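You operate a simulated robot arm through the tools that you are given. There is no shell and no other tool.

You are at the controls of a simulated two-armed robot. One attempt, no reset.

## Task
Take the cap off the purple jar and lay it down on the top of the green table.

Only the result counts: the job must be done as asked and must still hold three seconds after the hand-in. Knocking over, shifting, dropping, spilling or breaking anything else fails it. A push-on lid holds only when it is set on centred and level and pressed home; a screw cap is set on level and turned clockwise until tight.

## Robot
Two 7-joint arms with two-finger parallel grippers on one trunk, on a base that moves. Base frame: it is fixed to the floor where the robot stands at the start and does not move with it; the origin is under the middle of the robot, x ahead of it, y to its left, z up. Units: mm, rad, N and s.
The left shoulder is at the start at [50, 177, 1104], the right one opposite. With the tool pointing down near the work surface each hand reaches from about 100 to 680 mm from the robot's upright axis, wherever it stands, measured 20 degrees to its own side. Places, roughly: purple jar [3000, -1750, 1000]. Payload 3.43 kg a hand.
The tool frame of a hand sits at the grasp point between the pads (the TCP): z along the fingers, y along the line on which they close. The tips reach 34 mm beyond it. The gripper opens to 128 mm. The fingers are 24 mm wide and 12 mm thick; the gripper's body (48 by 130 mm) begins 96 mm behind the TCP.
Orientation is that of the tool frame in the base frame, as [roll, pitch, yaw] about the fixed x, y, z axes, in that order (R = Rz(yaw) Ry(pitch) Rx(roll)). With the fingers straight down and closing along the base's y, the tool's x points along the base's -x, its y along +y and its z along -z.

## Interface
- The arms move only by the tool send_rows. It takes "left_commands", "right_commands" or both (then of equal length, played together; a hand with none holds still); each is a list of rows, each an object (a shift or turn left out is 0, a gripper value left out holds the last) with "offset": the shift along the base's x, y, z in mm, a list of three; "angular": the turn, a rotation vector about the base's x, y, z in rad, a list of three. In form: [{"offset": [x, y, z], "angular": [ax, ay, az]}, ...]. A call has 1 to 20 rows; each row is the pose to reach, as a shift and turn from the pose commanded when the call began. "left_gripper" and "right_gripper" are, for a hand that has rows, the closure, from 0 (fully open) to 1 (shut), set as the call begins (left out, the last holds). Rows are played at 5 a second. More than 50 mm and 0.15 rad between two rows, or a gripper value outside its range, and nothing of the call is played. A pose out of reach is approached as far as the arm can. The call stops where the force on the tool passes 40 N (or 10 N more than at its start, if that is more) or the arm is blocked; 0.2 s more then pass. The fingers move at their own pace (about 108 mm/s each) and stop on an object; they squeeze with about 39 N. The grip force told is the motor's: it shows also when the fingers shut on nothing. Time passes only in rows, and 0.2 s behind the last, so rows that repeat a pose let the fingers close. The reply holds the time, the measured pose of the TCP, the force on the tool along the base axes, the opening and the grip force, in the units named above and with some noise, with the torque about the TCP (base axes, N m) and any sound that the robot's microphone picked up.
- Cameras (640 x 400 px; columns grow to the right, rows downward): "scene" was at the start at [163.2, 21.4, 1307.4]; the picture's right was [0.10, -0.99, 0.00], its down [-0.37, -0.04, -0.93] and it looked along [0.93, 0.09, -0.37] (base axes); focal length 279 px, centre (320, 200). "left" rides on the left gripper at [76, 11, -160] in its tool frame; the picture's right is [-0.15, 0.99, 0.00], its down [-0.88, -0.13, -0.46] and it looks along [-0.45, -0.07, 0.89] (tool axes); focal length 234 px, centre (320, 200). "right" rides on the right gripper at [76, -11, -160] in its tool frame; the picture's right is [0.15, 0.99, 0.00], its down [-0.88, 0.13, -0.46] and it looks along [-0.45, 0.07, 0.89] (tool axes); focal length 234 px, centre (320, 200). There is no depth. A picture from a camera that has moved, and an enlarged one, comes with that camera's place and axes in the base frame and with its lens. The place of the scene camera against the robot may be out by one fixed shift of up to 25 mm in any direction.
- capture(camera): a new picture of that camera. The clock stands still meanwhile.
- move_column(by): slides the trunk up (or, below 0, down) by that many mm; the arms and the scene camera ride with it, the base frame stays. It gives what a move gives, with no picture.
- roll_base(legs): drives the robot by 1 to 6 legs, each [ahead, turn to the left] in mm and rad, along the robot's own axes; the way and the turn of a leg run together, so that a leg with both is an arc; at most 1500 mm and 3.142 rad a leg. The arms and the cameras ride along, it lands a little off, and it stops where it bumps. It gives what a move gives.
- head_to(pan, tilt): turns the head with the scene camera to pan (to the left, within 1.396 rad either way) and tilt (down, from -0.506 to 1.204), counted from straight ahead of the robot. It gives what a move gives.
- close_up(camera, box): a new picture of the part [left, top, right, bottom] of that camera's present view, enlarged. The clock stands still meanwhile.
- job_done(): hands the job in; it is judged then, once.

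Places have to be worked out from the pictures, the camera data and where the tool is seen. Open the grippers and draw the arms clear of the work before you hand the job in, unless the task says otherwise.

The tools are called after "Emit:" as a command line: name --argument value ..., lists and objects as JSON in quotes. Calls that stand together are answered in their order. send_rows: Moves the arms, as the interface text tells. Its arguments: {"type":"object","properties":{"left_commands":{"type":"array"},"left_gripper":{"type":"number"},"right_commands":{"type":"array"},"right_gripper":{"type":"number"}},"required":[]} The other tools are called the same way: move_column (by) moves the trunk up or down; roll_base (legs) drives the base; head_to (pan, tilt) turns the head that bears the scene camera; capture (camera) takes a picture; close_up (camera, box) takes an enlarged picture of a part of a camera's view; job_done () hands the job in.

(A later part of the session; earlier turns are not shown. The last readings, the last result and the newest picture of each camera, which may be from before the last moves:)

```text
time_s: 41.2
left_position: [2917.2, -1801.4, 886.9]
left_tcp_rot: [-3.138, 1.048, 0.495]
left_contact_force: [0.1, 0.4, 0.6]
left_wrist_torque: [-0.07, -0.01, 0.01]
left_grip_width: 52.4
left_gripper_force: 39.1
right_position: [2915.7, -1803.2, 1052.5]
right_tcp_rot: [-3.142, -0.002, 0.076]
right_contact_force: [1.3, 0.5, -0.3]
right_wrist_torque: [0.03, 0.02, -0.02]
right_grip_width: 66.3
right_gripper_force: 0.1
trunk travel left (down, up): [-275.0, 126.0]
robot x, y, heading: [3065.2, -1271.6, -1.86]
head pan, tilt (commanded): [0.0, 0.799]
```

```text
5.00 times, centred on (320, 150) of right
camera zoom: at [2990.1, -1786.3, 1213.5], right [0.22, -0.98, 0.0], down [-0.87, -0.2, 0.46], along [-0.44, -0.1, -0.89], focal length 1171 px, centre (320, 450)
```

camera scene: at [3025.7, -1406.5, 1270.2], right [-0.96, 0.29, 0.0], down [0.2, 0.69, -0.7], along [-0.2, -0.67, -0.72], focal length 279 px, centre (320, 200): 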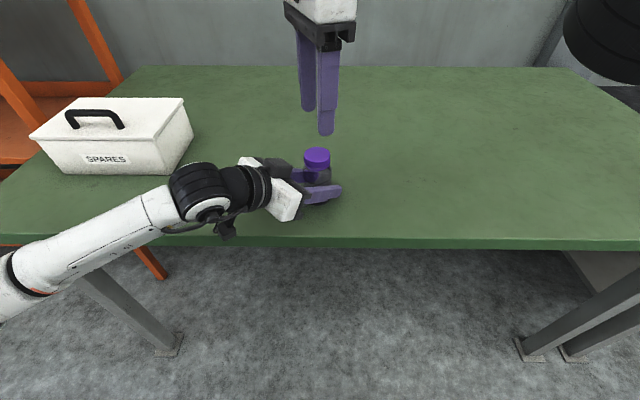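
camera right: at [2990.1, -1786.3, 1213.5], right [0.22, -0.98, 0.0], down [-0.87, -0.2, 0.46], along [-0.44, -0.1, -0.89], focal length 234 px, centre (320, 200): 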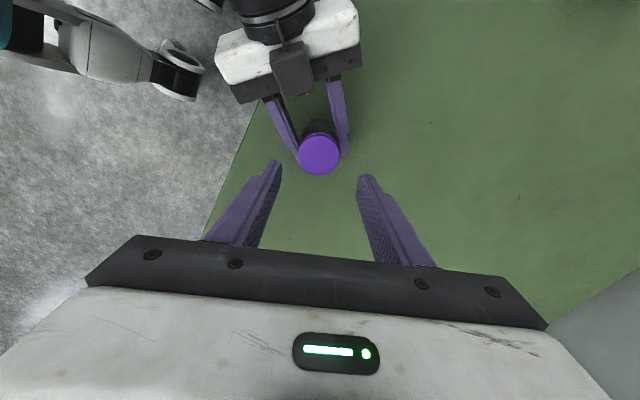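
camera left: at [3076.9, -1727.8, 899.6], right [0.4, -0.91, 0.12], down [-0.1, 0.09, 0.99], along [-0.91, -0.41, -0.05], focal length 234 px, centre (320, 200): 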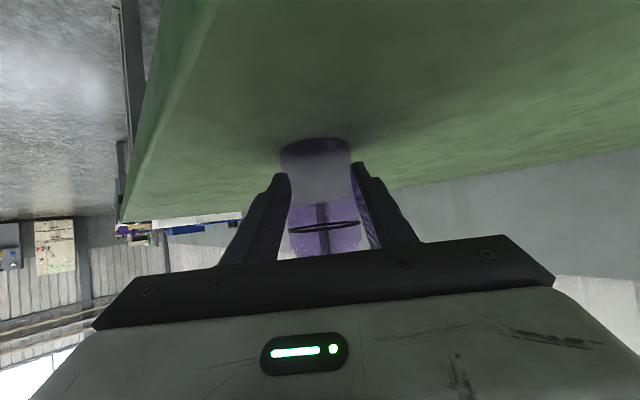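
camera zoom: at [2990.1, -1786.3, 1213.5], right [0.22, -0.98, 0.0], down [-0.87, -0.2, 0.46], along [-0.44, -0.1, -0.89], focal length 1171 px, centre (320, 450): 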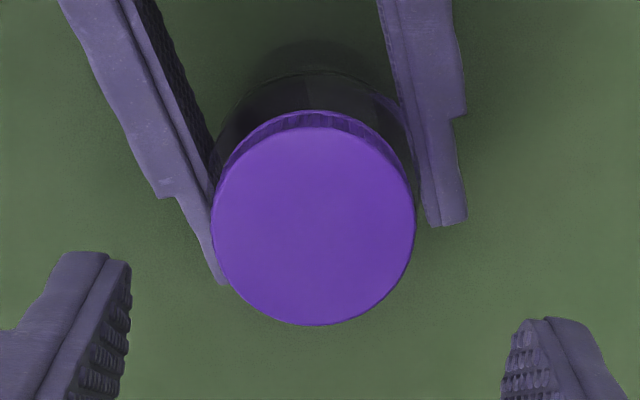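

The cap is about (1, 1) mm off the tool axis. I correct that and lower straight down to TCP z≈976, so the tips reach the bottom of the cap skirt with the fingers still open.

Emit:
send_rows --right_commands '[{"offset": [1, 1, -19]}, {"offset": [1, 1, -38]}, {"offset": [1, 1, -57]}, {"offset": [1, 1, -76.5]}, {"offset": [1, 1, -76.5]}]'

Emit:
capture --camera "right"

Emit:
close_up --camera "scene" --box '[240, 110, 400, 210]'

Emit:
capture --camera "left"

```text
time_s: 42.4
left_position: [2917.2, -1801.0, 885.9]
left_tcp_rot: [-3.139, 1.049, 0.494]
left_contact_force: [-1.0, -0.2, 1.3]
left_wrist_torque: [-0.03, -0.01, -0.01]
left_grip_width: 52.4
left_gripper_force: 39.2
right_position: [2917.5, -1801.5, 976.6]
right_tcp_rot: [3.139, 0.0, 0.077]
right_contact_force: [-0.3, 0.5, 0.0]
right_wrist_torque: [0.04, -0.01, -0.01]
right_grip_width: 66.0
right_gripper_force: 0.0
trunk travel left (down, up): [-275.0, 126.0]
robot x, y, heading: [3065.7, -1273.7, -1.858]
head pan, tilt (commanded): [0.0, 0.799]
```

```text
taken
camera right: at [2991.9, -1785.2, 1136.8], right [0.22, -0.98, 0.0], down [-0.87, -0.2, 0.46], along [-0.44, -0.1, -0.89], focal length 234 px, centre (320, 200)
```

right: 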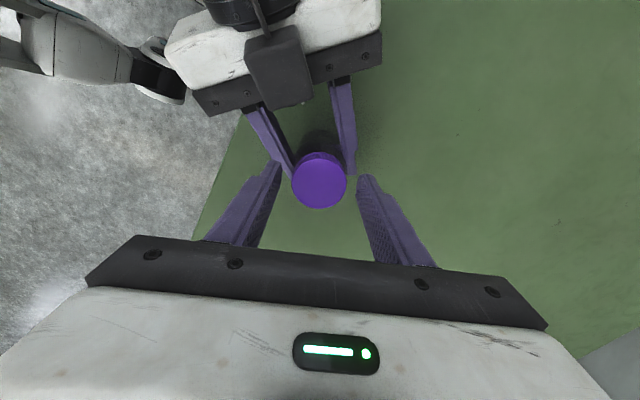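

```text
4.00 times, centred on (320, 160) of scene
camera zoom: at [3025.7, -1406.6, 1270.2], right [-0.96, 0.29, 0.0], down [0.2, 0.69, -0.7], along [-0.2, -0.67, -0.72], focal length 1115 px, centre (320, 360)
```

zoom: 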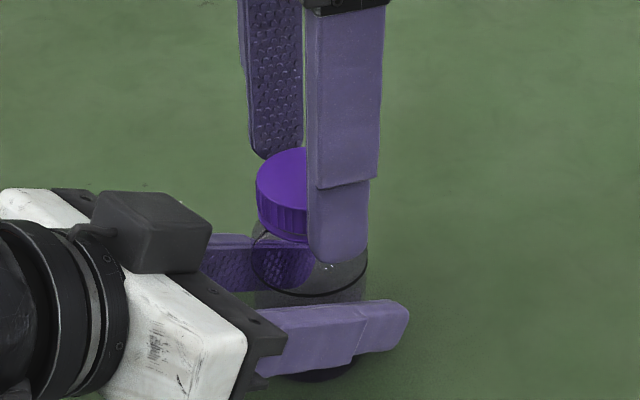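

```text
taken
camera left: at [3076.9, -1727.8, 899.6], right [0.4, -0.91, 0.13], down [-0.1, 0.09, 0.99], along [-0.91, -0.41, -0.05], focal length 234 px, centre (320, 200)
```

left: 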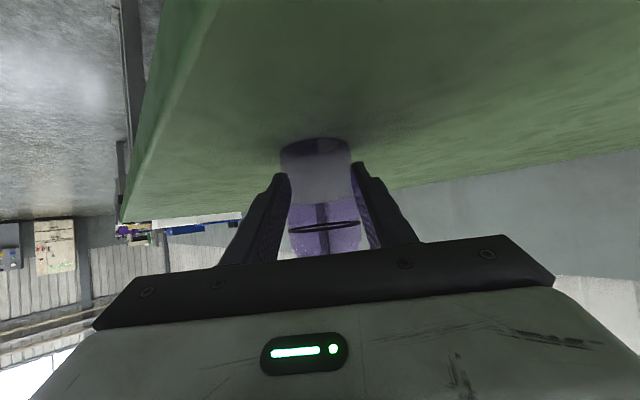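

The right fingers straddle the cap at skirt height, well centred. I close the right gripper on the cap.

Emit:
send_rows --right_commands '[{"offset": [0, 0, 0]}, {"offset": [0, 0, 0]}, {"offset": [0, 0, 0]}, {"offset": [0, 0, 0]}]' --right_gripper 1.0

Emit:
close_up --camera "scene" --box '[240, 110, 400, 210]'

Emit:
capture --camera "right"

```text
time_s: 43.4
left_position: [2915.6, -1801.8, 885.7]
left_tcp_rot: [-3.138, 1.05, 0.495]
left_contact_force: [-1.1, -3.4, 0.9]
left_wrist_torque: [0.22, 0.0, 0.02]
left_grip_width: 52.3
left_gripper_force: 38.6
right_position: [2917.8, -1802.7, 975.2]
right_tcp_rot: [3.141, 0.0, 0.076]
right_contact_force: [0.6, 2.9, -1.3]
right_wrist_torque: [0.09, -0.04, -0.01]
right_grip_width: 43.2
right_gripper_force: 39.3
trunk travel left (down, up): [-275.0, 126.0]
robot x, y, heading: [3068.1, -1271.4, -1.861]
head pan, tilt (commanded): [0.0, 0.799]
```

```text
4.00 times, centred on (320, 160) of scene
camera zoom: at [3025.7, -1406.6, 1270.2], right [-0.96, 0.29, 0.0], down [0.2, 0.69, -0.7], along [-0.2, -0.67, -0.72], focal length 1115 px, centre (320, 360)
```

zoom: 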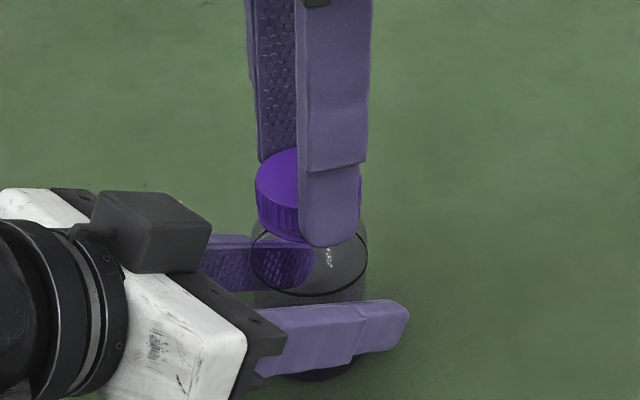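

```text
taken
camera right: at [2991.9, -1785.1, 1136.9], right [0.22, -0.98, 0.0], down [-0.87, -0.2, 0.46], along [-0.44, -0.1, -0.89], focal length 234 px, centre (320, 200)
```

right: 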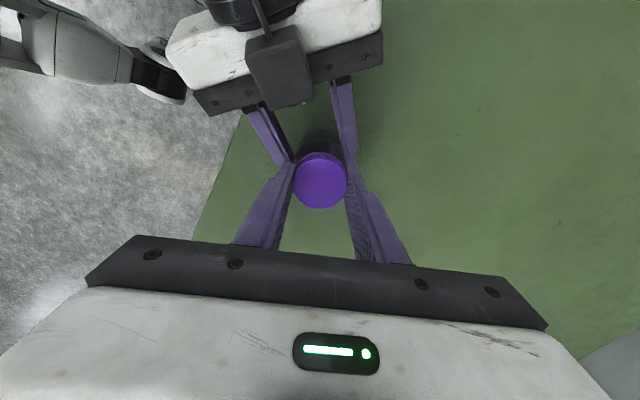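

The cap is gripped (43.2 mm, 39 N) with only about 3 N side load. I start a slow anticlockwise turn of 0.3 rad and watch the torque.

Emit:
send_rows --right_commands '[{"angular": [0, 0, 0.06]}, {"angular": [0, 0, 0.12]}, {"angular": [0, 0, 0.18]}, {"angular": [0, 0, 0.24]}, {"angular": [0, 0, 0.3]}, {"angular": [0, 0, 0.3]}]'

Emit:
close_up --camera "scene" --box '[240, 110, 400, 210]'

Emit:
close_up --camera "right" --box '[224, 90, 416, 210]'

```text
time_s: 44.8
left_position: [2917.2, -1801.4, 885.5]
left_tcp_rot: [-3.138, 1.047, 0.494]
left_contact_force: [0.4, -7.3, 0.9]
left_wrist_torque: [0.31, 0.02, 0.0]
left_grip_width: 52.4
left_gripper_force: 38.7
right_position: [2918.4, -1800.9, 976.7]
right_tcp_rot: [-3.14, 0.001, 0.374]
right_contact_force: [0.0, 6.6, 0.9]
right_wrist_torque: [0.19, -0.02, -0.01]
right_grip_width: 43.5
right_gripper_force: 39.3
trunk travel left (down, up): [-275.0, 126.0]
robot x, y, heading: [3068.6, -1278.1, -1.863]
head pan, tilt (commanded): [0.0, 0.799]
```

```text
4.00 times, centred on (320, 160) of scene
camera zoom: at [3025.7, -1406.5, 1270.2], right [-0.96, 0.29, 0.0], down [0.2, 0.69, -0.7], along [-0.2, -0.67, -0.72], focal length 1115 px, centre (320, 360)
```

zoom: 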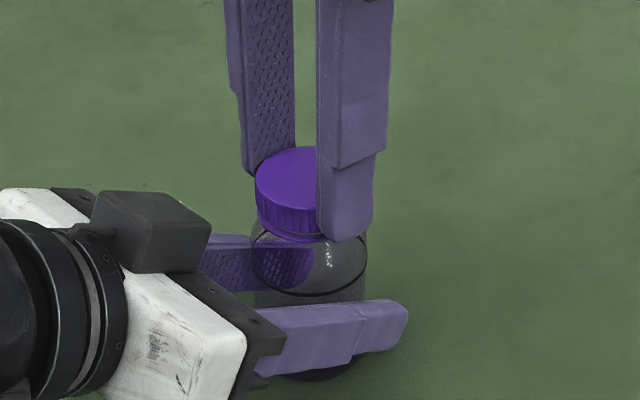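

```text
3.33 times, centred on (320, 150) of right
camera zoom: at [2983.6, -1763.5, 1136.9], right [0.5, -0.87, 0.0], down [-0.77, -0.45, 0.46], along [-0.39, -0.23, -0.89], focal length 781 px, centre (320, 367)
```

zoom: 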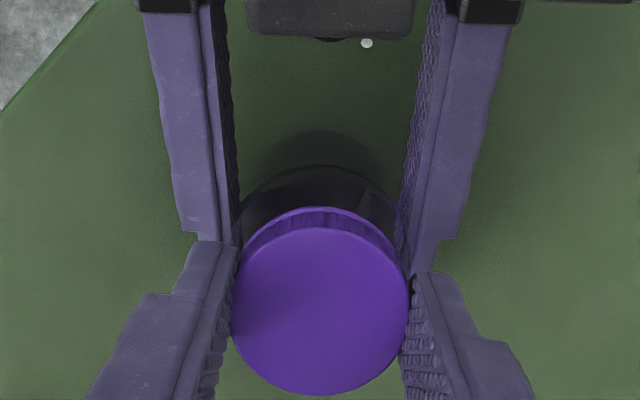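

The turn went smoothly with almost no torque and a 7 N side load in y. I keep turning anticlockwise by 0.9 rad more, with a 1 mm shift in +y to relieve that load.

Emit:
send_rows --right_commands '[{"offset": [0, 0.4, 0], "angular": [0, 0, 0.1]}, {"offset": [0, 0.8, 0], "angular": [0, 0, 0.2]}, {"offset": [0, 1, 0], "angular": [0, 0, 0.3]}, {"offset": [0, 1, 0], "angular": [0, 0, 0.4]}, {"offset": [0, 1, 0], "angular": [0, 0, 0.5]}, {"offset": [0, 1, 0], "angular": [0, 0, 0.6]}, {"offset": [0, 1, 0], "angular": [0, 0, 0.7]}, {"offset": [0, 1, 0], "angular": [0, 0, 0.8]}, {"offset": [0, 1, 0], "angular": [0, 0, 0.9]}, {"offset": [0, 1, 0], "angular": [0, 0, 0.9]}]'

Emit:
close_up --camera "scene" --box '[240, 110, 400, 210]'

Emit:
close_up --camera "right" --box '[224, 90, 416, 210]'

```text
time_s: 47.0
left_position: [2916.2, -1801.3, 885.8]
left_tcp_rot: [-3.138, 1.047, 0.496]
left_contact_force: [3.9, -7.6, 0.1]
left_wrist_torque: [0.31, 0.49, -0.01]
left_grip_width: 52.5
left_gripper_force: 39.0
right_position: [2916.9, -1800.5, 975.7]
right_tcp_rot: [-3.141, 0.0, 1.278]
right_contact_force: [-5.6, 5.9, 6.3]
right_wrist_torque: [0.23, 0.16, 0.03]
right_grip_width: 43.6
right_gripper_force: 39.1
trunk travel left (down, up): [-275.0, 126.0]
robot x, y, heading: [3067.5, -1273.9, -1.861]
head pan, tilt (commanded): [0.0, 0.799]
```

```text
4.00 times, centred on (320, 160) of scene
camera zoom: at [3025.6, -1406.2, 1270.3], right [-0.96, 0.29, 0.0], down [0.2, 0.69, -0.7], along [-0.2, -0.67, -0.72], focal length 1115 px, centre (320, 360)
```

zoom: 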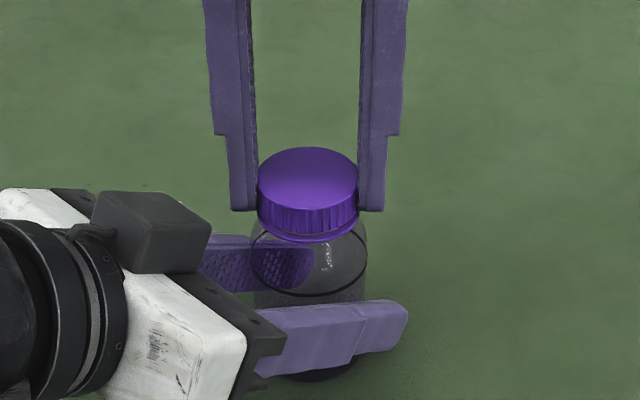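

```text
3.33 times, centred on (320, 150) of right
camera zoom: at [2927.7, -1725.1, 1136.9], right [0.99, -0.15, 0.0], down [-0.13, -0.88, 0.46], along [-0.07, -0.45, -0.89], focal length 781 px, centre (320, 367)
```

zoom: 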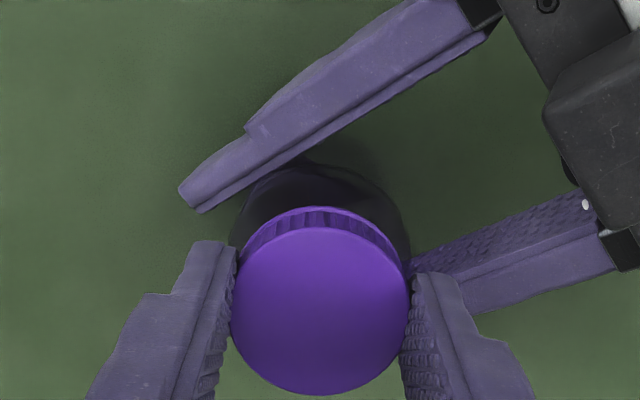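

The upward push on the tool (6 N) suggests the cap is rising on its thread, so it is unscrewing. I continue by 1.2 rad, lifting slightly to follow and easing the side load.

Emit:
send_rows --right_commands '[{"offset": [-0.4, 0.6, 0.4], "angular": [0, 0, 0.12]}, {"offset": [-0.6, 0.9, 0.5], "angular": [0, 0, 0.24]}, {"offset": [-0.6, 0.9, 0.6], "angular": [0, 0, 0.36]}, {"offset": [-0.6, 0.9, 0.7], "angular": [0, 0, 0.48]}, {"offset": [-0.6, 0.9, 0.8], "angular": [0, 0, 0.6]}, {"offset": [-0.6, 0.9, 0.8], "angular": [0, 0, 0.72]}, {"offset": [-0.6, 0.9, 0.9], "angular": [0, 0, 0.84]}, {"offset": [-0.6, 0.9, 1.0], "angular": [0, 0, 0.96]}, {"offset": [-0.6, 0.9, 1.0], "angular": [0, 0, 1.08]}, {"offset": [-0.6, 0.9, 1.1], "angular": [0, 0, 1.2]}, {"offset": [-0.6, 0.9, 1.1], "angular": [0, 0, 1.2]}]'

Emit:
close_up --camera "scene" --box '[240, 110, 400, 210]'

Emit:
close_up --camera "right" --box '[224, 90, 416, 210]'

```text
time_s: 49.0
left_position: [2910.4, -1790.2, 885.2]
left_tcp_rot: [-3.116, 1.051, 0.49]
left_contact_force: [1.4, 0.8, 1.2]
left_wrist_torque: [-0.26, -0.17, -0.01]
left_grip_width: 53.0
left_gripper_force: 39.0
right_position: [2909.1, -1786.7, 976.5]
right_tcp_rot: [3.14, 0.024, 2.123]
right_contact_force: [-0.2, 0.0, 5.0]
right_wrist_torque: [0.37, 0.14, 0.01]
right_grip_width: 43.3
right_gripper_force: 39.3
right hand out of reach, approached as far as the arm can: row 7, 8, 9
trunk travel left (down, up): [-275.0, 126.0]
robot x, y, heading: [3067.4, -1272.9, -1.86]
head pan, tilt (commanded): [0.0, 0.799]
stopped in row 9 (right hand): the force on the tool passed its limit at 41 N (the readings are from after the stop); the commanded pose is now the measured one
```

```text
4.00 times, centred on (320, 160) of scene
camera zoom: at [3025.9, -1406.0, 1270.2], right [-0.96, 0.29, 0.0], down [0.2, 0.69, -0.7], along [-0.2, -0.67, -0.72], focal length 1115 px, centre (320, 360)
```

zoom: 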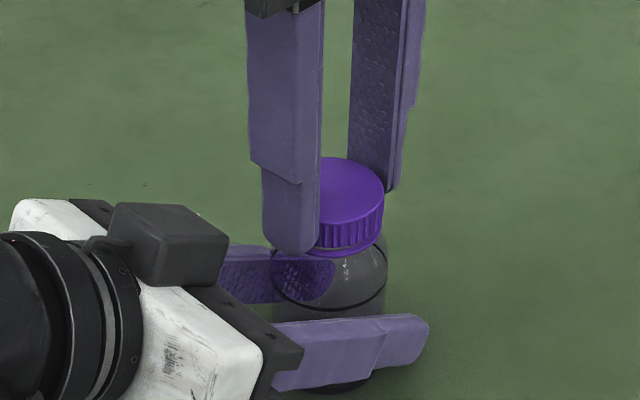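

```text
3.33 times, centred on (320, 150) of right
camera zoom: at [2856.4, -1725.9, 1135.5], right [0.77, 0.64, 0.0], down [0.57, -0.67, 0.48], along [0.31, -0.37, -0.88], focal length 781 px, centre (320, 367)
```

zoom: 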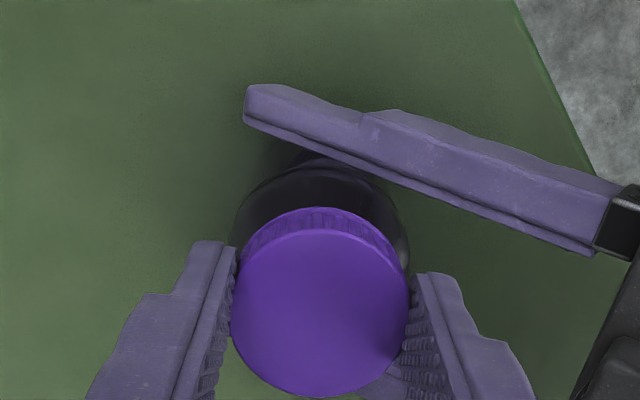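

The right arm ran out of its turning range near yaw 2.1 and pulled the jar some 12 mm toward the robot; about 2.05 rad of unscrewing is done. I open the right fingers a little to let go of the cap before I re-grip.

Emit:
send_rows --right_commands '[{"offset": [0, 0, 0]}, {"offset": [0, 0, 0]}, {"offset": [0, 0, 0]}, {"offset": [0, 0, 0]}]' --right_gripper 0.5

Emit:
close_up --camera "scene" --box '[240, 110, 400, 210]'

Emit:
close_up --camera "right" --box '[224, 90, 416, 210]'

Emit:
capture --camera "left"

```text
time_s: 50.0
left_position: [2909.2, -1790.0, 885.0]
left_tcp_rot: [-3.115, 1.049, 0.494]
left_contact_force: [0.1, -1.1, 0.6]
left_wrist_torque: [-0.06, -0.01, 0.0]
left_grip_width: 52.5
left_gripper_force: 38.8
right_position: [2908.5, -1787.1, 976.0]
right_tcp_rot: [3.139, 0.026, 2.122]
right_contact_force: [0.3, 0.3, 0.4]
right_wrist_torque: [-0.01, 0.0, -0.03]
right_grip_width: 64.1
right_gripper_force: 0.1
trunk travel left (down, up): [-275.0, 126.0]
robot x, y, heading: [3066.9, -1273.2, -1.856]
head pan, tilt (commanded): [0.0, 0.799]
```

```text
4.00 times, centred on (320, 160) of scene
camera zoom: at [3025.6, -1406.6, 1270.2], right [-0.96, 0.29, 0.0], down [0.2, 0.69, -0.7], along [-0.2, -0.67, -0.72], focal length 1115 px, centre (320, 360)
```

zoom: 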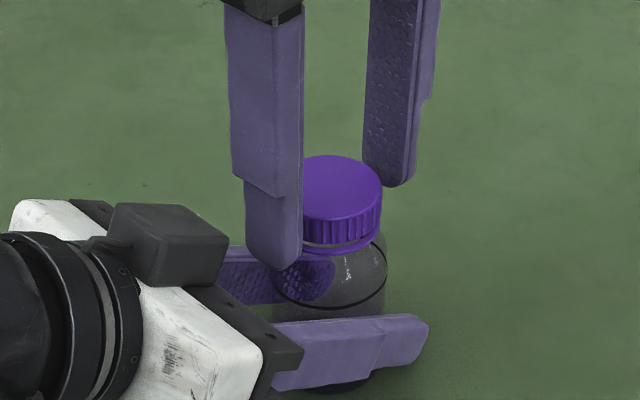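

```text
3.33 times, centred on (320, 150) of right
camera zoom: at [2856.1, -1726.5, 1134.5], right [0.77, 0.64, 0.0], down [0.57, -0.67, 0.48], along [0.31, -0.36, -0.88], focal length 781 px, centre (320, 367)
```

zoom: 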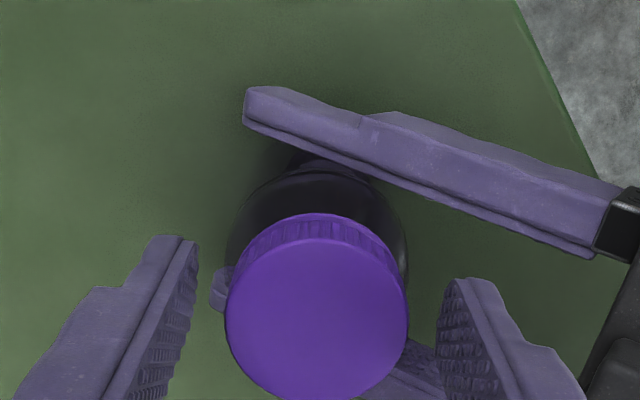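

```text
taken
camera left: at [3072.1, -1721.3, 898.0], right [0.38, -0.92, 0.11], down [-0.09, 0.08, 0.99], along [-0.92, -0.39, -0.05], focal length 234 px, centre (320, 200)
```

left: 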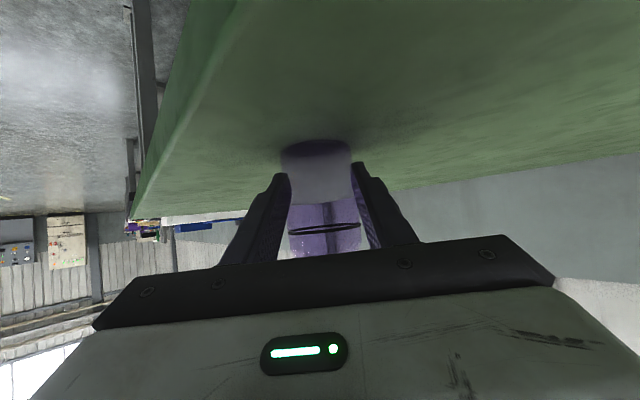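

The jar is still firmly held and the cap has risen a little on its thread. I lift the right hand clear of the cap and level it again.

Emit:
send_rows --right_commands '[{"offset": [0, 0, 10], "angular": [0.006, 0.0035, 0]}, {"offset": [0, 0, 22], "angular": [0.012, 0.007, 0]}, {"offset": [0, 0, 35], "angular": [0.0221, 0.0136, 0]}, {"offset": [0, 0, 35], "angular": [0.0221, 0.0136, 0]}]'

```text
time_s: 51.0
left_position: [2910.0, -1789.6, 885.3]
left_tcp_rot: [-3.116, 1.05, 0.491]
left_contact_force: [-0.2, -0.1, 2.0]
left_wrist_torque: [-0.04, -0.03, 0.0]
left_grip_width: 52.4
left_gripper_force: 38.8
right_position: [2906.9, -1788.0, 996.3]
right_tcp_rot: [3.138, 0.011, 2.117]
right_contact_force: [0.9, 0.0, 0.2]
right_wrist_torque: [-0.02, 0.01, -0.02]
right_grip_width: 64.0
right_gripper_force: 0.0
right hand out of reach, approached as far as the arm can: row 3, 4
trunk travel left (down, up): [-275.0, 126.0]
robot x, y, heading: [3066.3, -1275.8, -1.86]
head pan, tilt (commanded): [0.0, 0.799]
```

The arm reached only 20 mm up at this yaw, which still puts the tips just above the cap. I turn it back part-way, which should restore reach, and lift further as it turns.

Emit:
send_rows --right_commands '[{"offset": [1, 0, 0], "angular": [0, 0, -0.14]}, {"offset": [2, -1, 0], "angular": [0, 0, -0.28]}, {"offset": [3, -1.5, 4], "angular": [0, 0, -0.42]}, {"offset": [3, -1.5, 9], "angular": [0, 0, -0.56]}, {"offset": [3, -1.5, 15], "angular": [0, 0, -0.7]}, {"offset": [3, -1.5, 20], "angular": [0, 0, -0.84]}, {"offset": [3, -1.5, 25], "angular": [0, 0, -0.98]}, {"offset": [3, -1.5, 25], "angular": [0, 0, -0.98]}]'

Emit:
capture --camera "scene"

Emit:
capture --camera "right"

```text
time_s: 52.8
left_position: [2909.9, -1790.5, 884.2]
left_tcp_rot: [-3.116, 1.049, 0.493]
left_contact_force: [0.0, -1.1, 2.1]
left_wrist_torque: [-0.08, -0.04, -0.04]
left_grip_width: 52.4
left_gripper_force: 39.1
right_position: [2909.9, -1789.0, 1023.0]
right_tcp_rot: [3.137, -0.001, 1.141]
right_contact_force: [-0.1, 0.0, 0.0]
right_wrist_torque: [-0.05, 0.0, -0.01]
right_grip_width: 63.9
right_gripper_force: 0.1
trunk travel left (down, up): [-275.0, 126.0]
robot x, y, heading: [3069.5, -1274.2, -1.86]
head pan, tilt (commanded): [0.0, 0.799]
```

```text
taken
camera scene: at [3025.6, -1406.5, 1270.2], right [-0.96, 0.29, 0.0], down [0.2, 0.69, -0.7], along [-0.2, -0.67, -0.72], focal length 279 px, centre (320, 200)
```

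scene: 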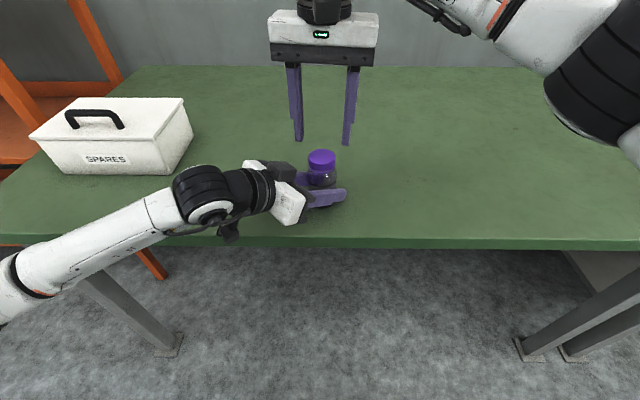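

```text
taken
camera right: at [2930.3, -1716.1, 1183.4], right [0.96, -0.28, 0.0], down [-0.25, -0.85, 0.45], along [-0.12, -0.44, -0.89], focal length 234 px, centre (320, 200)
```

right: 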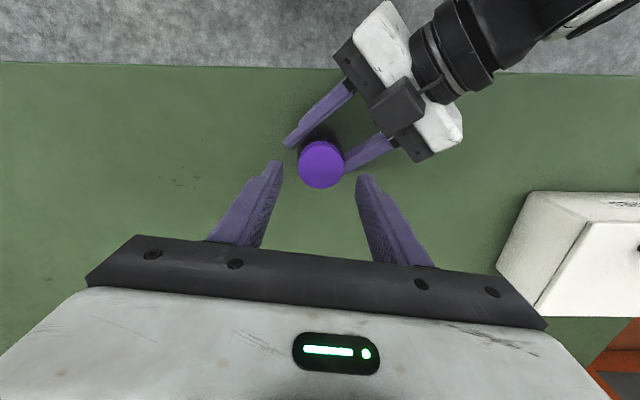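

The right hand is level again at z=1023. Now I slide the jar gently back to its original spot with the left hand while the right hand follows above and winds back for the next turn.

Emit:
send_rows --left_commands '[{"offset": [0.6, -1, 0.1], "angular": [-0.001, -0.0005, 0.002]}, {"offset": [1.2, -2, 0.2], "angular": [-0.002, -0.001, 0.004]}, {"offset": [1.8, -3, 0.3], "angular": [-0.003, -0.0015, 0.006]}, {"offset": [2.4, -4, 0.4], "angular": [-0.004, -0.002, 0.008]}, {"offset": [3.0, -5, 0.5], "angular": [-0.005, -0.0025, 0.01]}, {"offset": [3.6, -6, 0.5], "angular": [-0.006, -0.003, 0.012]}, {"offset": [4.2, -7, 0.5], "angular": [-0.007, -0.0035, 0.014]}, {"offset": [4.8, -8, 0.5], "angular": [-0.008, -0.004, 0.016]}, {"offset": [5.4, -9, 0.5], "angular": [-0.009, -0.0045, 0.018]}, {"offset": [6.0, -10, 0.5], "angular": [-0.01, -0.005, 0.02]}, {"offset": [6.8, -11.3, 0.5], "angular": [-0.01, -0.0054, 0.02]}, {"offset": [6.8, -11.3, 0.5], "angular": [-0.01, -0.0054, 0.02]}]' --right_commands '[{"offset": [0.6, -1, 0], "angular": [0, 0, -0.137]}, {"offset": [1.2, -2, 0], "angular": [0, 0, -0.274]}, {"offset": [1.8, -3, 0], "angular": [0, 0, -0.411]}, {"offset": [2.4, -4, 0], "angular": [0, 0, -0.548]}, {"offset": [3.0, -5, 0], "angular": [0, 0, -0.685]}, {"offset": [3.6, -6, 0], "angular": [0, 0, -0.822]}, {"offset": [4.2, -7, 0], "angular": [0, 0, -0.959]}, {"offset": [4.8, -8, 0], "angular": [0, 0, -1.096]}, {"offset": [5.4, -9, 0], "angular": [0, 0, -1.233]}, {"offset": [6.0, -10, 0], "angular": [0, 0, -1.37]}, {"offset": [6.8, -11.3, 0], "angular": [0, 0, -1.507]}, {"offset": [6.8, -12, 0], "angular": [0, 0, -1.64]}]'

Emit:
capture --camera "right"

Emit:
capture --camera "scene"

```text
time_s: 55.4
left_position: [2917.4, -1802.1, 885.2]
left_tcp_rot: [-3.138, 1.048, 0.494]
left_contact_force: [-0.2, -0.7, 0.7]
left_wrist_torque: [-0.04, -0.01, -0.01]
left_grip_width: 52.3
left_gripper_force: 39.6
right_position: [2916.6, -1801.4, 1022.1]
right_tcp_rot: [3.138, -0.002, -0.501]
right_contact_force: [-0.1, 0.5, 0.3]
right_wrist_torque: [0.0, 0.01, 0.02]
right_grip_width: 63.8
right_gripper_force: 0.0
trunk travel left (down, up): [-275.0, 126.0]
robot x, y, heading: [3064.6, -1273.9, -1.862]
head pan, tilt (commanded): [0.0, 0.799]
```

```text
taken
camera right: at [2988.4, -1827.2, 1183.3], right [-0.35, -0.94, 0.0], down [-0.84, 0.31, 0.45], along [-0.43, 0.15, -0.89], focal length 234 px, centre (320, 200)
```

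right: 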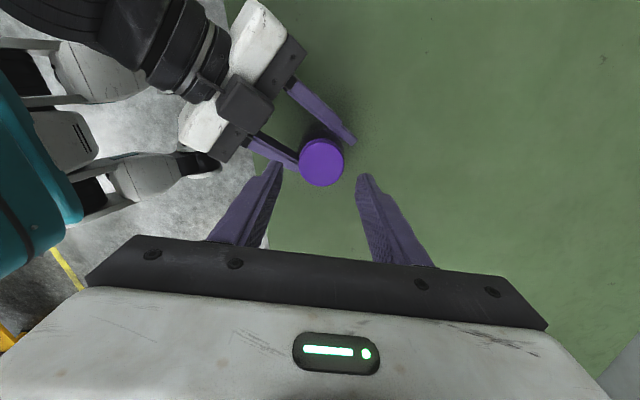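

```text
taken
camera scene: at [3025.6, -1406.6, 1270.1], right [-0.96, 0.29, 0.0], down [0.2, 0.69, -0.7], along [-0.2, -0.67, -0.72], focal length 279 px, centre (320, 200)
```

scene: 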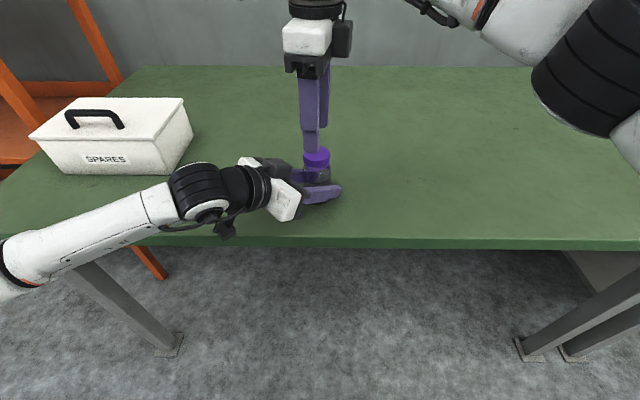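

The jar is back at its spot (left TCP 2917, -1802) and the right hand is over the cap at yaw -0.5. I check the centring before I go down.

Emit:
close_up --camera "right" --box '[256, 120, 384, 200]'

Emit:
close_up --camera "scene" --box '[260, 125, 372, 195]'

```text
5.00 times, centred on (320, 160) of right
camera zoom: at [2988.4, -1827.2, 1183.3], right [-0.35, -0.94, 0.0], down [-0.84, 0.31, 0.45], along [-0.43, 0.15, -0.89], focal length 1171 px, centre (320, 400)
```

zoom: 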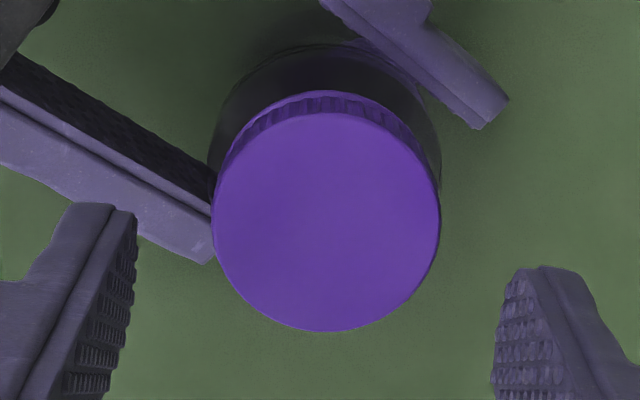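

```text
5.71 times, centred on (316, 160) of scene
camera zoom: at [3025.6, -1406.6, 1270.1], right [-0.96, 0.29, 0.0], down [0.2, 0.69, -0.7], along [-0.2, -0.67, -0.72], focal length 1592 px, centre (343, 429)
```

zoom: 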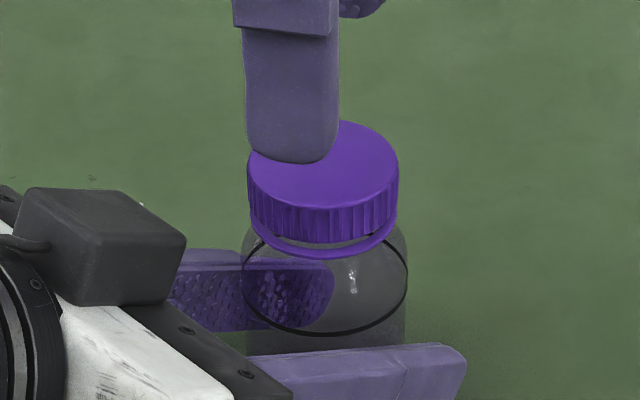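

The cap centre is about (0, -2) mm from the right tool axis. I correct that, go down to z≈977.5 and then close on the cap again.

Emit:
send_rows --right_commands '[{"offset": [0.3, -2, -12]}, {"offset": [0.3, -2, -24]}, {"offset": [0.3, -2, -36]}, {"offset": [0.3, -2, -44.5]}, {"offset": [0.3, -2, -44.5]}]'

Emit:
send_rows --right_commands '[{"offset": [0, 0, 0]}, {"offset": [0, 0, 0]}, {"offset": [0, 0, 0]}, {"offset": [0, 0, 0]}]' --right_gripper 1.0

Emit:
close_up --camera "scene" --box '[240, 110, 400, 210]'

```text
time_s: 56.6
left_position: [2916.7, -1802.3, 884.6]
left_tcp_rot: [-3.136, 1.048, 0.494]
left_contact_force: [-0.2, -0.9, -0.6]
left_wrist_torque: [0.0, 0.01, -0.01]
left_grip_width: 52.2
left_gripper_force: 39.6
right_position: [2916.3, -1803.0, 977.1]
right_tcp_rot: [3.138, -0.002, -0.495]
right_contact_force: [0.5, -0.2, -0.1]
right_wrist_torque: [0.01, 0.01, 0.01]
right_grip_width: 64.2
right_gripper_force: 0.0
trunk travel left (down, up): [-275.0, 126.0]
robot x, y, heading: [3071.1, -1273.2, -1.861]
head pan, tilt (commanded): [0.0, 0.799]
```

```text
time_s: 57.6
left_position: [2915.5, -1803.2, 884.5]
left_tcp_rot: [-3.136, 1.049, 0.493]
left_contact_force: [-1.1, -1.9, -0.1]
left_wrist_torque: [0.14, -0.06, 0.0]
left_grip_width: 52.2
left_gripper_force: 38.6
right_position: [2916.2, -1804.0, 978.6]
right_tcp_rot: [3.138, -0.002, -0.497]
right_contact_force: [0.8, 1.3, -0.3]
right_wrist_torque: [0.08, -0.03, -0.02]
right_grip_width: 43.3
right_gripper_force: 39.2
trunk travel left (down, up): [-275.0, 126.0]
robot x, y, heading: [3068.7, -1276.4, -1.861]
head pan, tilt (commanded): [0.0, 0.799]
```

```text
4.00 times, centred on (320, 160) of scene
camera zoom: at [3025.5, -1406.7, 1270.1], right [-0.96, 0.29, 0.0], down [0.2, 0.69, -0.7], along [-0.2, -0.67, -0.72], focal length 1115 px, centre (320, 360)
```

zoom: 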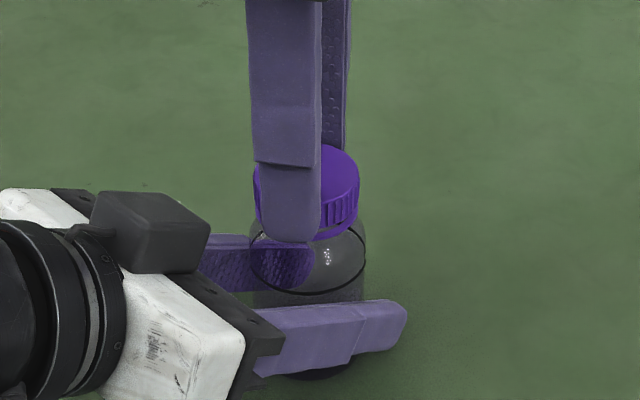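

Gripped again at 43.3 mm with little load. I unscrew by a further 1.2 rad, lifting gently to follow the thread.

Emit:
send_rows --right_commands '[{"offset": [0, 0, 0.07], "angular": [0, 0, 0.12]}, {"offset": [0, 0, 0.14], "angular": [0, 0, 0.24]}, {"offset": [0, 0, 0.21], "angular": [0, 0, 0.36]}, {"offset": [0, 0, 0.28], "angular": [0, 0, 0.48]}, {"offset": [0, 0, 0.35], "angular": [0, 0, 0.6]}, {"offset": [0, 0, 0.42], "angular": [0, 0, 0.72]}, {"offset": [0, 0, 0.49], "angular": [0, 0, 0.84]}, {"offset": [0, 0, 0.56], "angular": [0, 0, 0.96]}, {"offset": [0, 0, 0.63], "angular": [0, 0, 1.08]}, {"offset": [0, 0, 0.7], "angular": [0, 0, 1.2]}, {"offset": [0, 0, 0.7], "angular": [0, 0, 1.2]}]'

Emit:
close_up --camera "scene" --box '[240, 110, 400, 210]'

Emit:
close_up --camera "right" --box '[224, 90, 416, 210]'

```text
time_s: 60.0
left_position: [2917.5, -1803.6, 885.2]
left_tcp_rot: [-3.138, 1.05, 0.494]
left_contact_force: [-0.7, -9.1, -1.3]
left_wrist_torque: [0.49, 0.05, -0.01]
left_grip_width: 52.0
left_gripper_force: 38.5
right_position: [2917.2, -1803.4, 978.4]
right_tcp_rot: [3.139, -0.004, 0.705]
right_contact_force: [0.9, 9.2, 2.2]
right_wrist_torque: [0.33, -0.13, -0.01]
right_grip_width: 43.3
right_gripper_force: 39.6
trunk travel left (down, up): [-275.0, 126.0]
robot x, y, heading: [3069.1, -1276.6, -1.859]
head pan, tilt (commanded): [0.0, 0.799]
```

```text
4.00 times, centred on (320, 160) of scene
camera zoom: at [3025.5, -1406.7, 1270.2], right [-0.96, 0.29, 0.0], down [0.2, 0.69, -0.7], along [-0.2, -0.67, -0.72], focal length 1115 px, centre (320, 360)
```

zoom: 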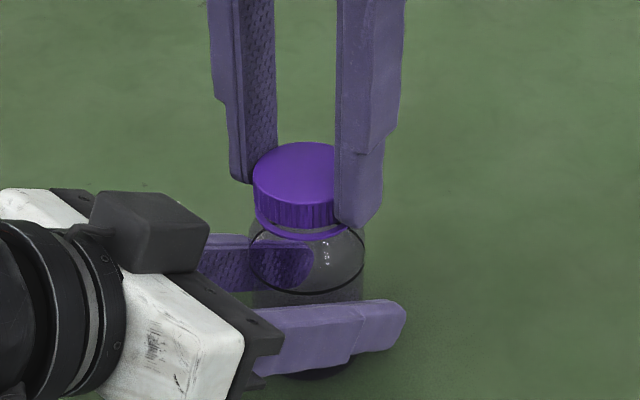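

```text
3.33 times, centred on (320, 150) of right
camera zoom: at [2966.6, -1745.5, 1138.9], right [0.75, -0.66, 0.0], down [-0.59, -0.67, 0.45], along [-0.3, -0.34, -0.89], focal length 781 px, centre (320, 367)
```

zoom: 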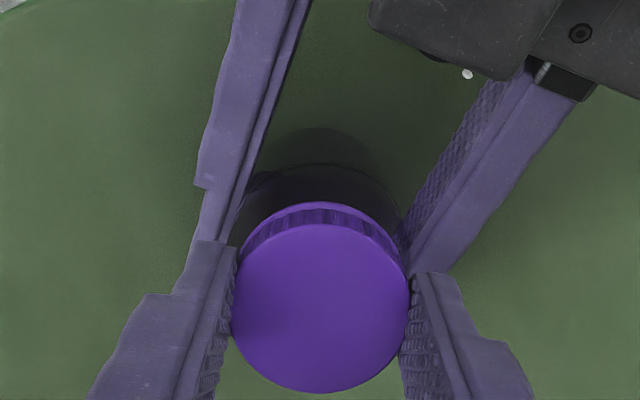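

The gap under the cap skirt is growing, so it is unscrewing. I relieve the 9 N side load with +0.9 mm in y and turn by another 1.15 rad (to yaw ≈1.85, inside the reach limit).

Emit:
send_rows --right_commands '[{"offset": [0, 0.5, 0.15], "angular": [0, 0, 0.115]}, {"offset": [0, 0.9, 0.25], "angular": [0, 0, 0.23]}, {"offset": [0, 0.9, 0.33], "angular": [0, 0, 0.345]}, {"offset": [0, 0.9, 0.4], "angular": [0, 0, 0.46]}, {"offset": [0, 0.9, 0.47], "angular": [0, 0, 0.575]}, {"offset": [0, 0.9, 0.54], "angular": [0, 0, 0.69]}, {"offset": [0, 0.9, 0.61], "angular": [0, 0, 0.805]}, {"offset": [0, 0.9, 0.68], "angular": [0, 0, 0.92]}, {"offset": [0, 0.9, 0.75], "angular": [0, 0, 1.035]}, {"offset": [0, 0.9, 0.82], "angular": [0, 0, 1.15]}, {"offset": [0, 0.9, 0.82], "angular": [0, 0, 1.15]}]'

Emit:
close_up --camera "scene" --box '[240, 110, 400, 210]'

Emit:
close_up --camera "right" --box '[224, 90, 416, 210]'

```text
time_s: 62.4
left_position: [2916.6, -1802.7, 884.1]
left_tcp_rot: [-3.138, 1.048, 0.493]
left_contact_force: [3.0, -0.4, -0.2]
left_wrist_torque: [-0.04, 0.17, 0.0]
left_grip_width: 52.4
left_gripper_force: 39.3
right_position: [2916.4, -1801.3, 979.8]
right_tcp_rot: [3.137, -0.002, 1.854]
right_contact_force: [-2.1, 0.6, 0.2]
right_wrist_torque: [0.0, 0.06, 0.0]
right_grip_width: 43.2
right_gripper_force: 38.2
trunk travel left (down, up): [-275.0, 126.0]
robot x, y, heading: [3065.8, -1274.5, -1.861]
head pan, tilt (commanded): [0.0, 0.799]
```

```text
4.00 times, centred on (320, 160) of scene
camera zoom: at [3025.6, -1406.6, 1270.2], right [-0.96, 0.29, 0.0], down [0.2, 0.69, -0.7], along [-0.2, -0.67, -0.72], focal length 1115 px, centre (320, 360)
```

zoom: 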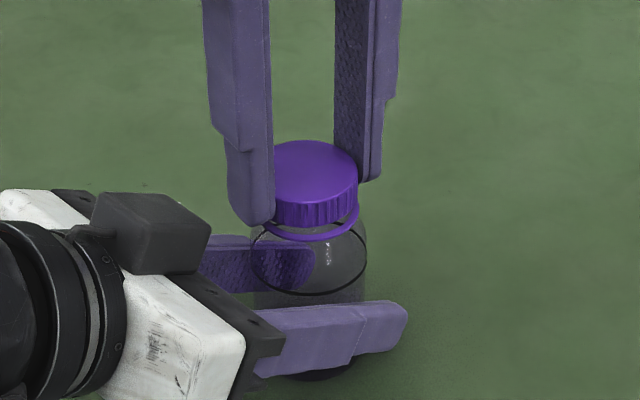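

```text
3.33 times, centred on (320, 150) of right
camera zoom: at [2884.3, -1733.5, 1139.9], right [0.91, 0.42, 0.0], down [0.37, -0.81, 0.45], along [0.19, -0.41, -0.89], focal length 781 px, centre (320, 367)
```

zoom: 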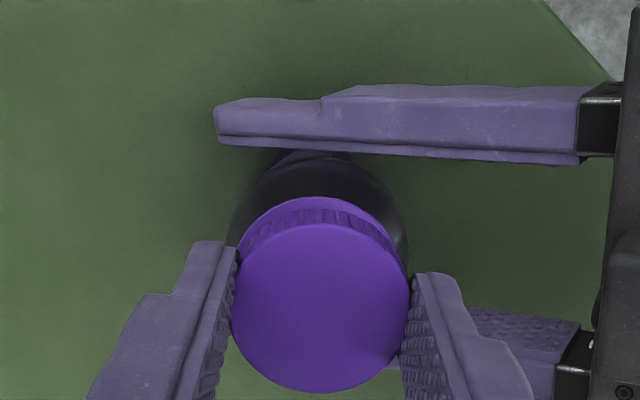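

All loads dropped to near zero after about 4.4 rad in total, so the cap may be free. I try a gentle 3 mm upward pull and read the vertical force.

Emit:
send_rows --right_commands '[{"offset": [0, 0, 1]}, {"offset": [0, 0, 2]}, {"offset": [0, 0, 3]}, {"offset": [0, 0, 3]}]'

Emit:
close_up --camera "scene" --box '[240, 110, 400, 210]'

```text
time_s: 63.4
left_position: [2916.6, -1801.7, 885.5]
left_tcp_rot: [-3.136, 1.05, 0.493]
left_contact_force: [1.3, 1.3, 1.0]
left_wrist_torque: [-0.06, 0.16, 0.01]
left_grip_width: 52.3
left_gripper_force: 39.4
right_position: [2917.0, -1802.0, 981.0]
right_tcp_rot: [3.138, -0.002, 1.854]
right_contact_force: [-2.7, -1.7, -1.4]
right_wrist_torque: [-0.04, 0.02, 0.03]
right_grip_width: 43.6
right_gripper_force: 39.3
trunk travel left (down, up): [-275.0, 126.0]
robot x, y, heading: [3066.9, -1273.7, -1.856]
head pan, tilt (commanded): [0.0, 0.799]
```

```text
4.00 times, centred on (320, 160) of scene
camera zoom: at [3025.5, -1406.7, 1270.1], right [-0.96, 0.29, 0.0], down [0.2, 0.69, -0.7], along [-0.2, -0.67, -0.72], focal length 1115 px, centre (320, 360)
```

zoom: 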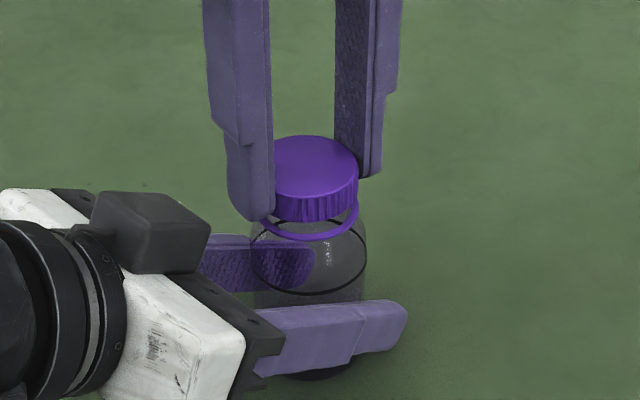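

The cap rises freely with no pull, and the jar stays put. I lift a further 12 mm straight up in small steps and watch for reach warnings.

Emit:
send_rows --right_commands '[{"offset": [0, 0, 3]}, {"offset": [0, 0, 6]}, {"offset": [0, 0, 9]}, {"offset": [0, 0, 12]}, {"offset": [0, 0, 12]}]'

Emit:
close_up --camera "scene" --box '[240, 110, 400, 210]'

```text
time_s: 64.6
left_position: [2916.3, -1803.4, 883.5]
left_tcp_rot: [-3.137, 1.049, 0.492]
left_contact_force: [-0.1, -1.2, 0.6]
left_wrist_torque: [0.02, 0.0, 0.01]
left_grip_width: 52.2
left_gripper_force: 38.4
right_position: [2917.1, -1801.7, 994.3]
right_tcp_rot: [3.14, -0.002, 1.854]
right_contact_force: [-1.2, 0.0, -0.4]
right_wrist_torque: [-0.01, 0.04, -0.05]
right_grip_width: 43.2
right_gripper_force: 39.3
trunk travel left (down, up): [-275.0, 126.0]
robot x, y, heading: [3067.6, -1273.8, -1.858]
head pan, tilt (commanded): [0.0, 0.799]
```

```text
4.00 times, centred on (320, 160) of scene
camera zoom: at [3025.5, -1406.6, 1270.1], right [-0.96, 0.29, 0.0], down [0.2, 0.69, -0.7], along [-0.2, -0.67, -0.72], focal length 1115 px, centre (320, 360)
```

zoom: 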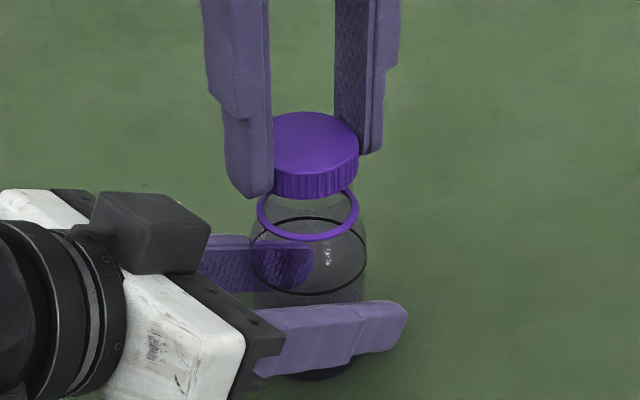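

The cap has come away from the neck (its ring stays on the jar) with no load. I lift it well clear and turn the wrist back toward its neutral yaw.

Emit:
send_rows --right_commands '[{"offset": [0, 0, 5], "angular": [0, 0, 0]}, {"offset": [0, 0, 10], "angular": [0, 0, -0.08]}, {"offset": [0, 0, 17], "angular": [0, 0, -0.2]}, {"offset": [0, 0, 25], "angular": [0, 0, -0.33]}, {"offset": [0, 0, 35], "angular": [0, 0, -0.46]}, {"offset": [0, 0, 45], "angular": [0, 0, -0.58]}, {"offset": [0, 0, 45], "angular": [0, 0, -0.58]}]'

Emit:
capture --camera "scene"

Emit:
capture --camera "right"

```text
time_s: 66.2
left_position: [2916.0, -1802.3, 884.2]
left_tcp_rot: [-3.137, 1.05, 0.495]
left_contact_force: [0.7, 0.5, 0.3]
left_wrist_torque: [-0.01, -0.02, 0.03]
left_grip_width: 52.2
left_gripper_force: 39.1
right_position: [2917.8, -1801.0, 1038.2]
right_tcp_rot: [3.138, -0.003, 1.273]
right_contact_force: [-0.5, -0.3, 0.4]
right_wrist_torque: [0.05, 0.0, 0.02]
right_grip_width: 43.6
right_gripper_force: 39.1
trunk travel left (down, up): [-275.0, 126.0]
robot x, y, heading: [3067.6, -1277.4, -1.86]
head pan, tilt (commanded): [0.0, 0.799]
```

```text
taken
camera scene: at [3025.5, -1406.7, 1270.1], right [-0.96, 0.29, 0.0], down [0.2, 0.69, -0.7], along [-0.2, -0.67, -0.72], focal length 279 px, centre (320, 200)
```

scene: 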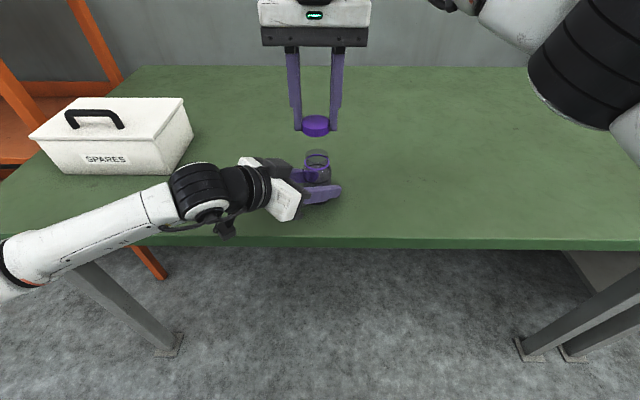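

```text
taken
camera right: at [2928.1, -1726.7, 1200.2], right [0.99, -0.15, 0.0], down [-0.14, -0.88, 0.45], along [-0.07, -0.45, -0.89], focal length 234 px, centre (320, 200)
```

right: 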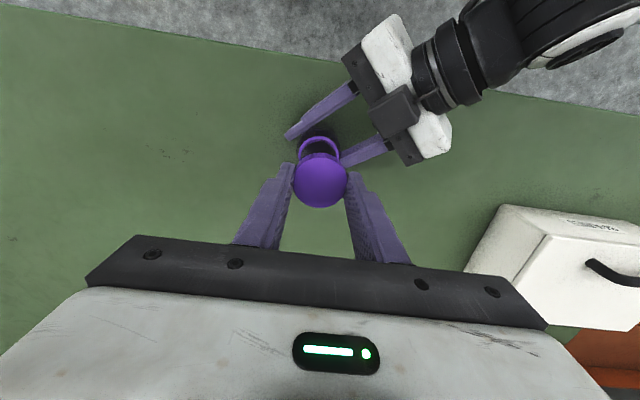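

The cap is off and held in the right hand. I take a closer look at where the cap's rim sits relative to the fingertips before I lay it down.

Emit:
close_up --camera "scene" --box '[268, 90, 364, 150]'

Emit:
send_rows --right_commands '[{"offset": [-32, 16, 0]}, {"offset": [-64, 31, 0]}, {"offset": [-96, 47, 0]}, {"offset": [-129, 62, 0]}, {"offset": [-161, 78, 0]}, {"offset": [-161, 78, 0]}]'

Emit:
capture --camera "scene"

Emit:
capture --camera "right"

```text
6.67 times, centred on (316, 120) of scene
camera zoom: at [3025.5, -1406.7, 1270.1], right [-0.96, 0.29, 0.0], down [0.2, 0.69, -0.7], along [-0.2, -0.67, -0.72], focal length 1858 px, centre (347, 733)
```

zoom: 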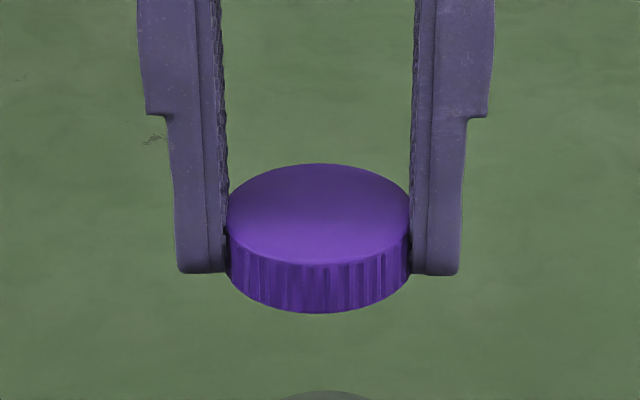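

```text
time_s: 67.6
left_position: [2917.4, -1802.3, 885.2]
left_tcp_rot: [-3.136, 1.048, 0.493]
left_contact_force: [0.3, -1.1, 0.4]
left_wrist_torque: [-0.02, -0.03, 0.01]
left_grip_width: 52.2
left_gripper_force: 38.7
right_position: [2755.4, -1724.2, 1038.6]
right_tcp_rot: [3.138, -0.002, 1.274]
right_contact_force: [0.5, 0.1, -0.8]
right_wrist_torque: [0.02, -0.01, 0.03]
right_grip_width: 42.9
right_gripper_force: 39.1
trunk travel left (down, up): [-275.0, 126.0]
robot x, y, heading: [3067.1, -1272.6, -1.857]
head pan, tilt (commanded): [0.0, 0.799]
```

```text
taken
camera scene: at [3025.7, -1406.7, 1270.1], right [-0.96, 0.29, 0.0], down [0.2, 0.69, -0.7], along [-0.2, -0.67, -0.72], focal length 279 px, centre (320, 200)
```

scene: 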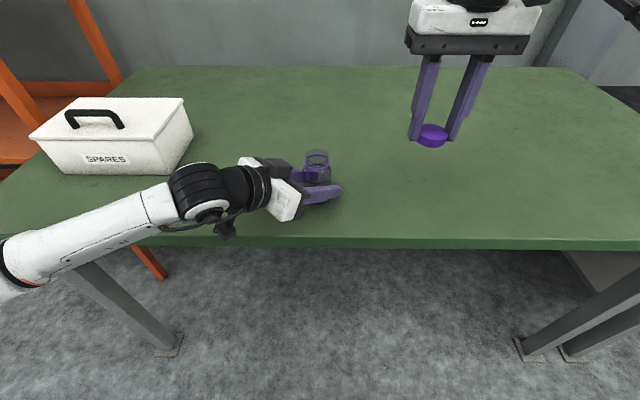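

```text
taken
camera right: at [2766.1, -1649.3, 1199.7], right [0.99, -0.15, 0.0], down [-0.14, -0.88, 0.45], along [-0.06, -0.45, -0.89], focal length 234 px, centre (320, 200)
```

right: 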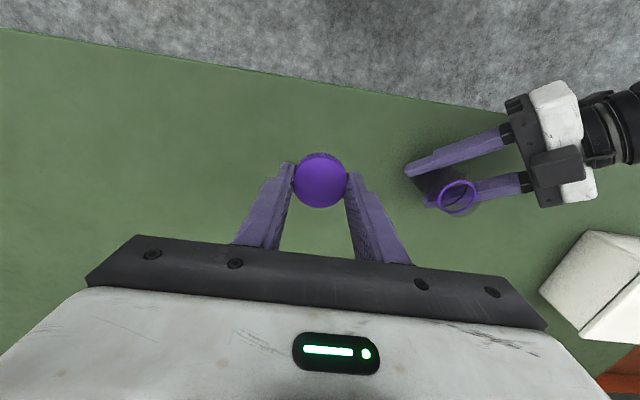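

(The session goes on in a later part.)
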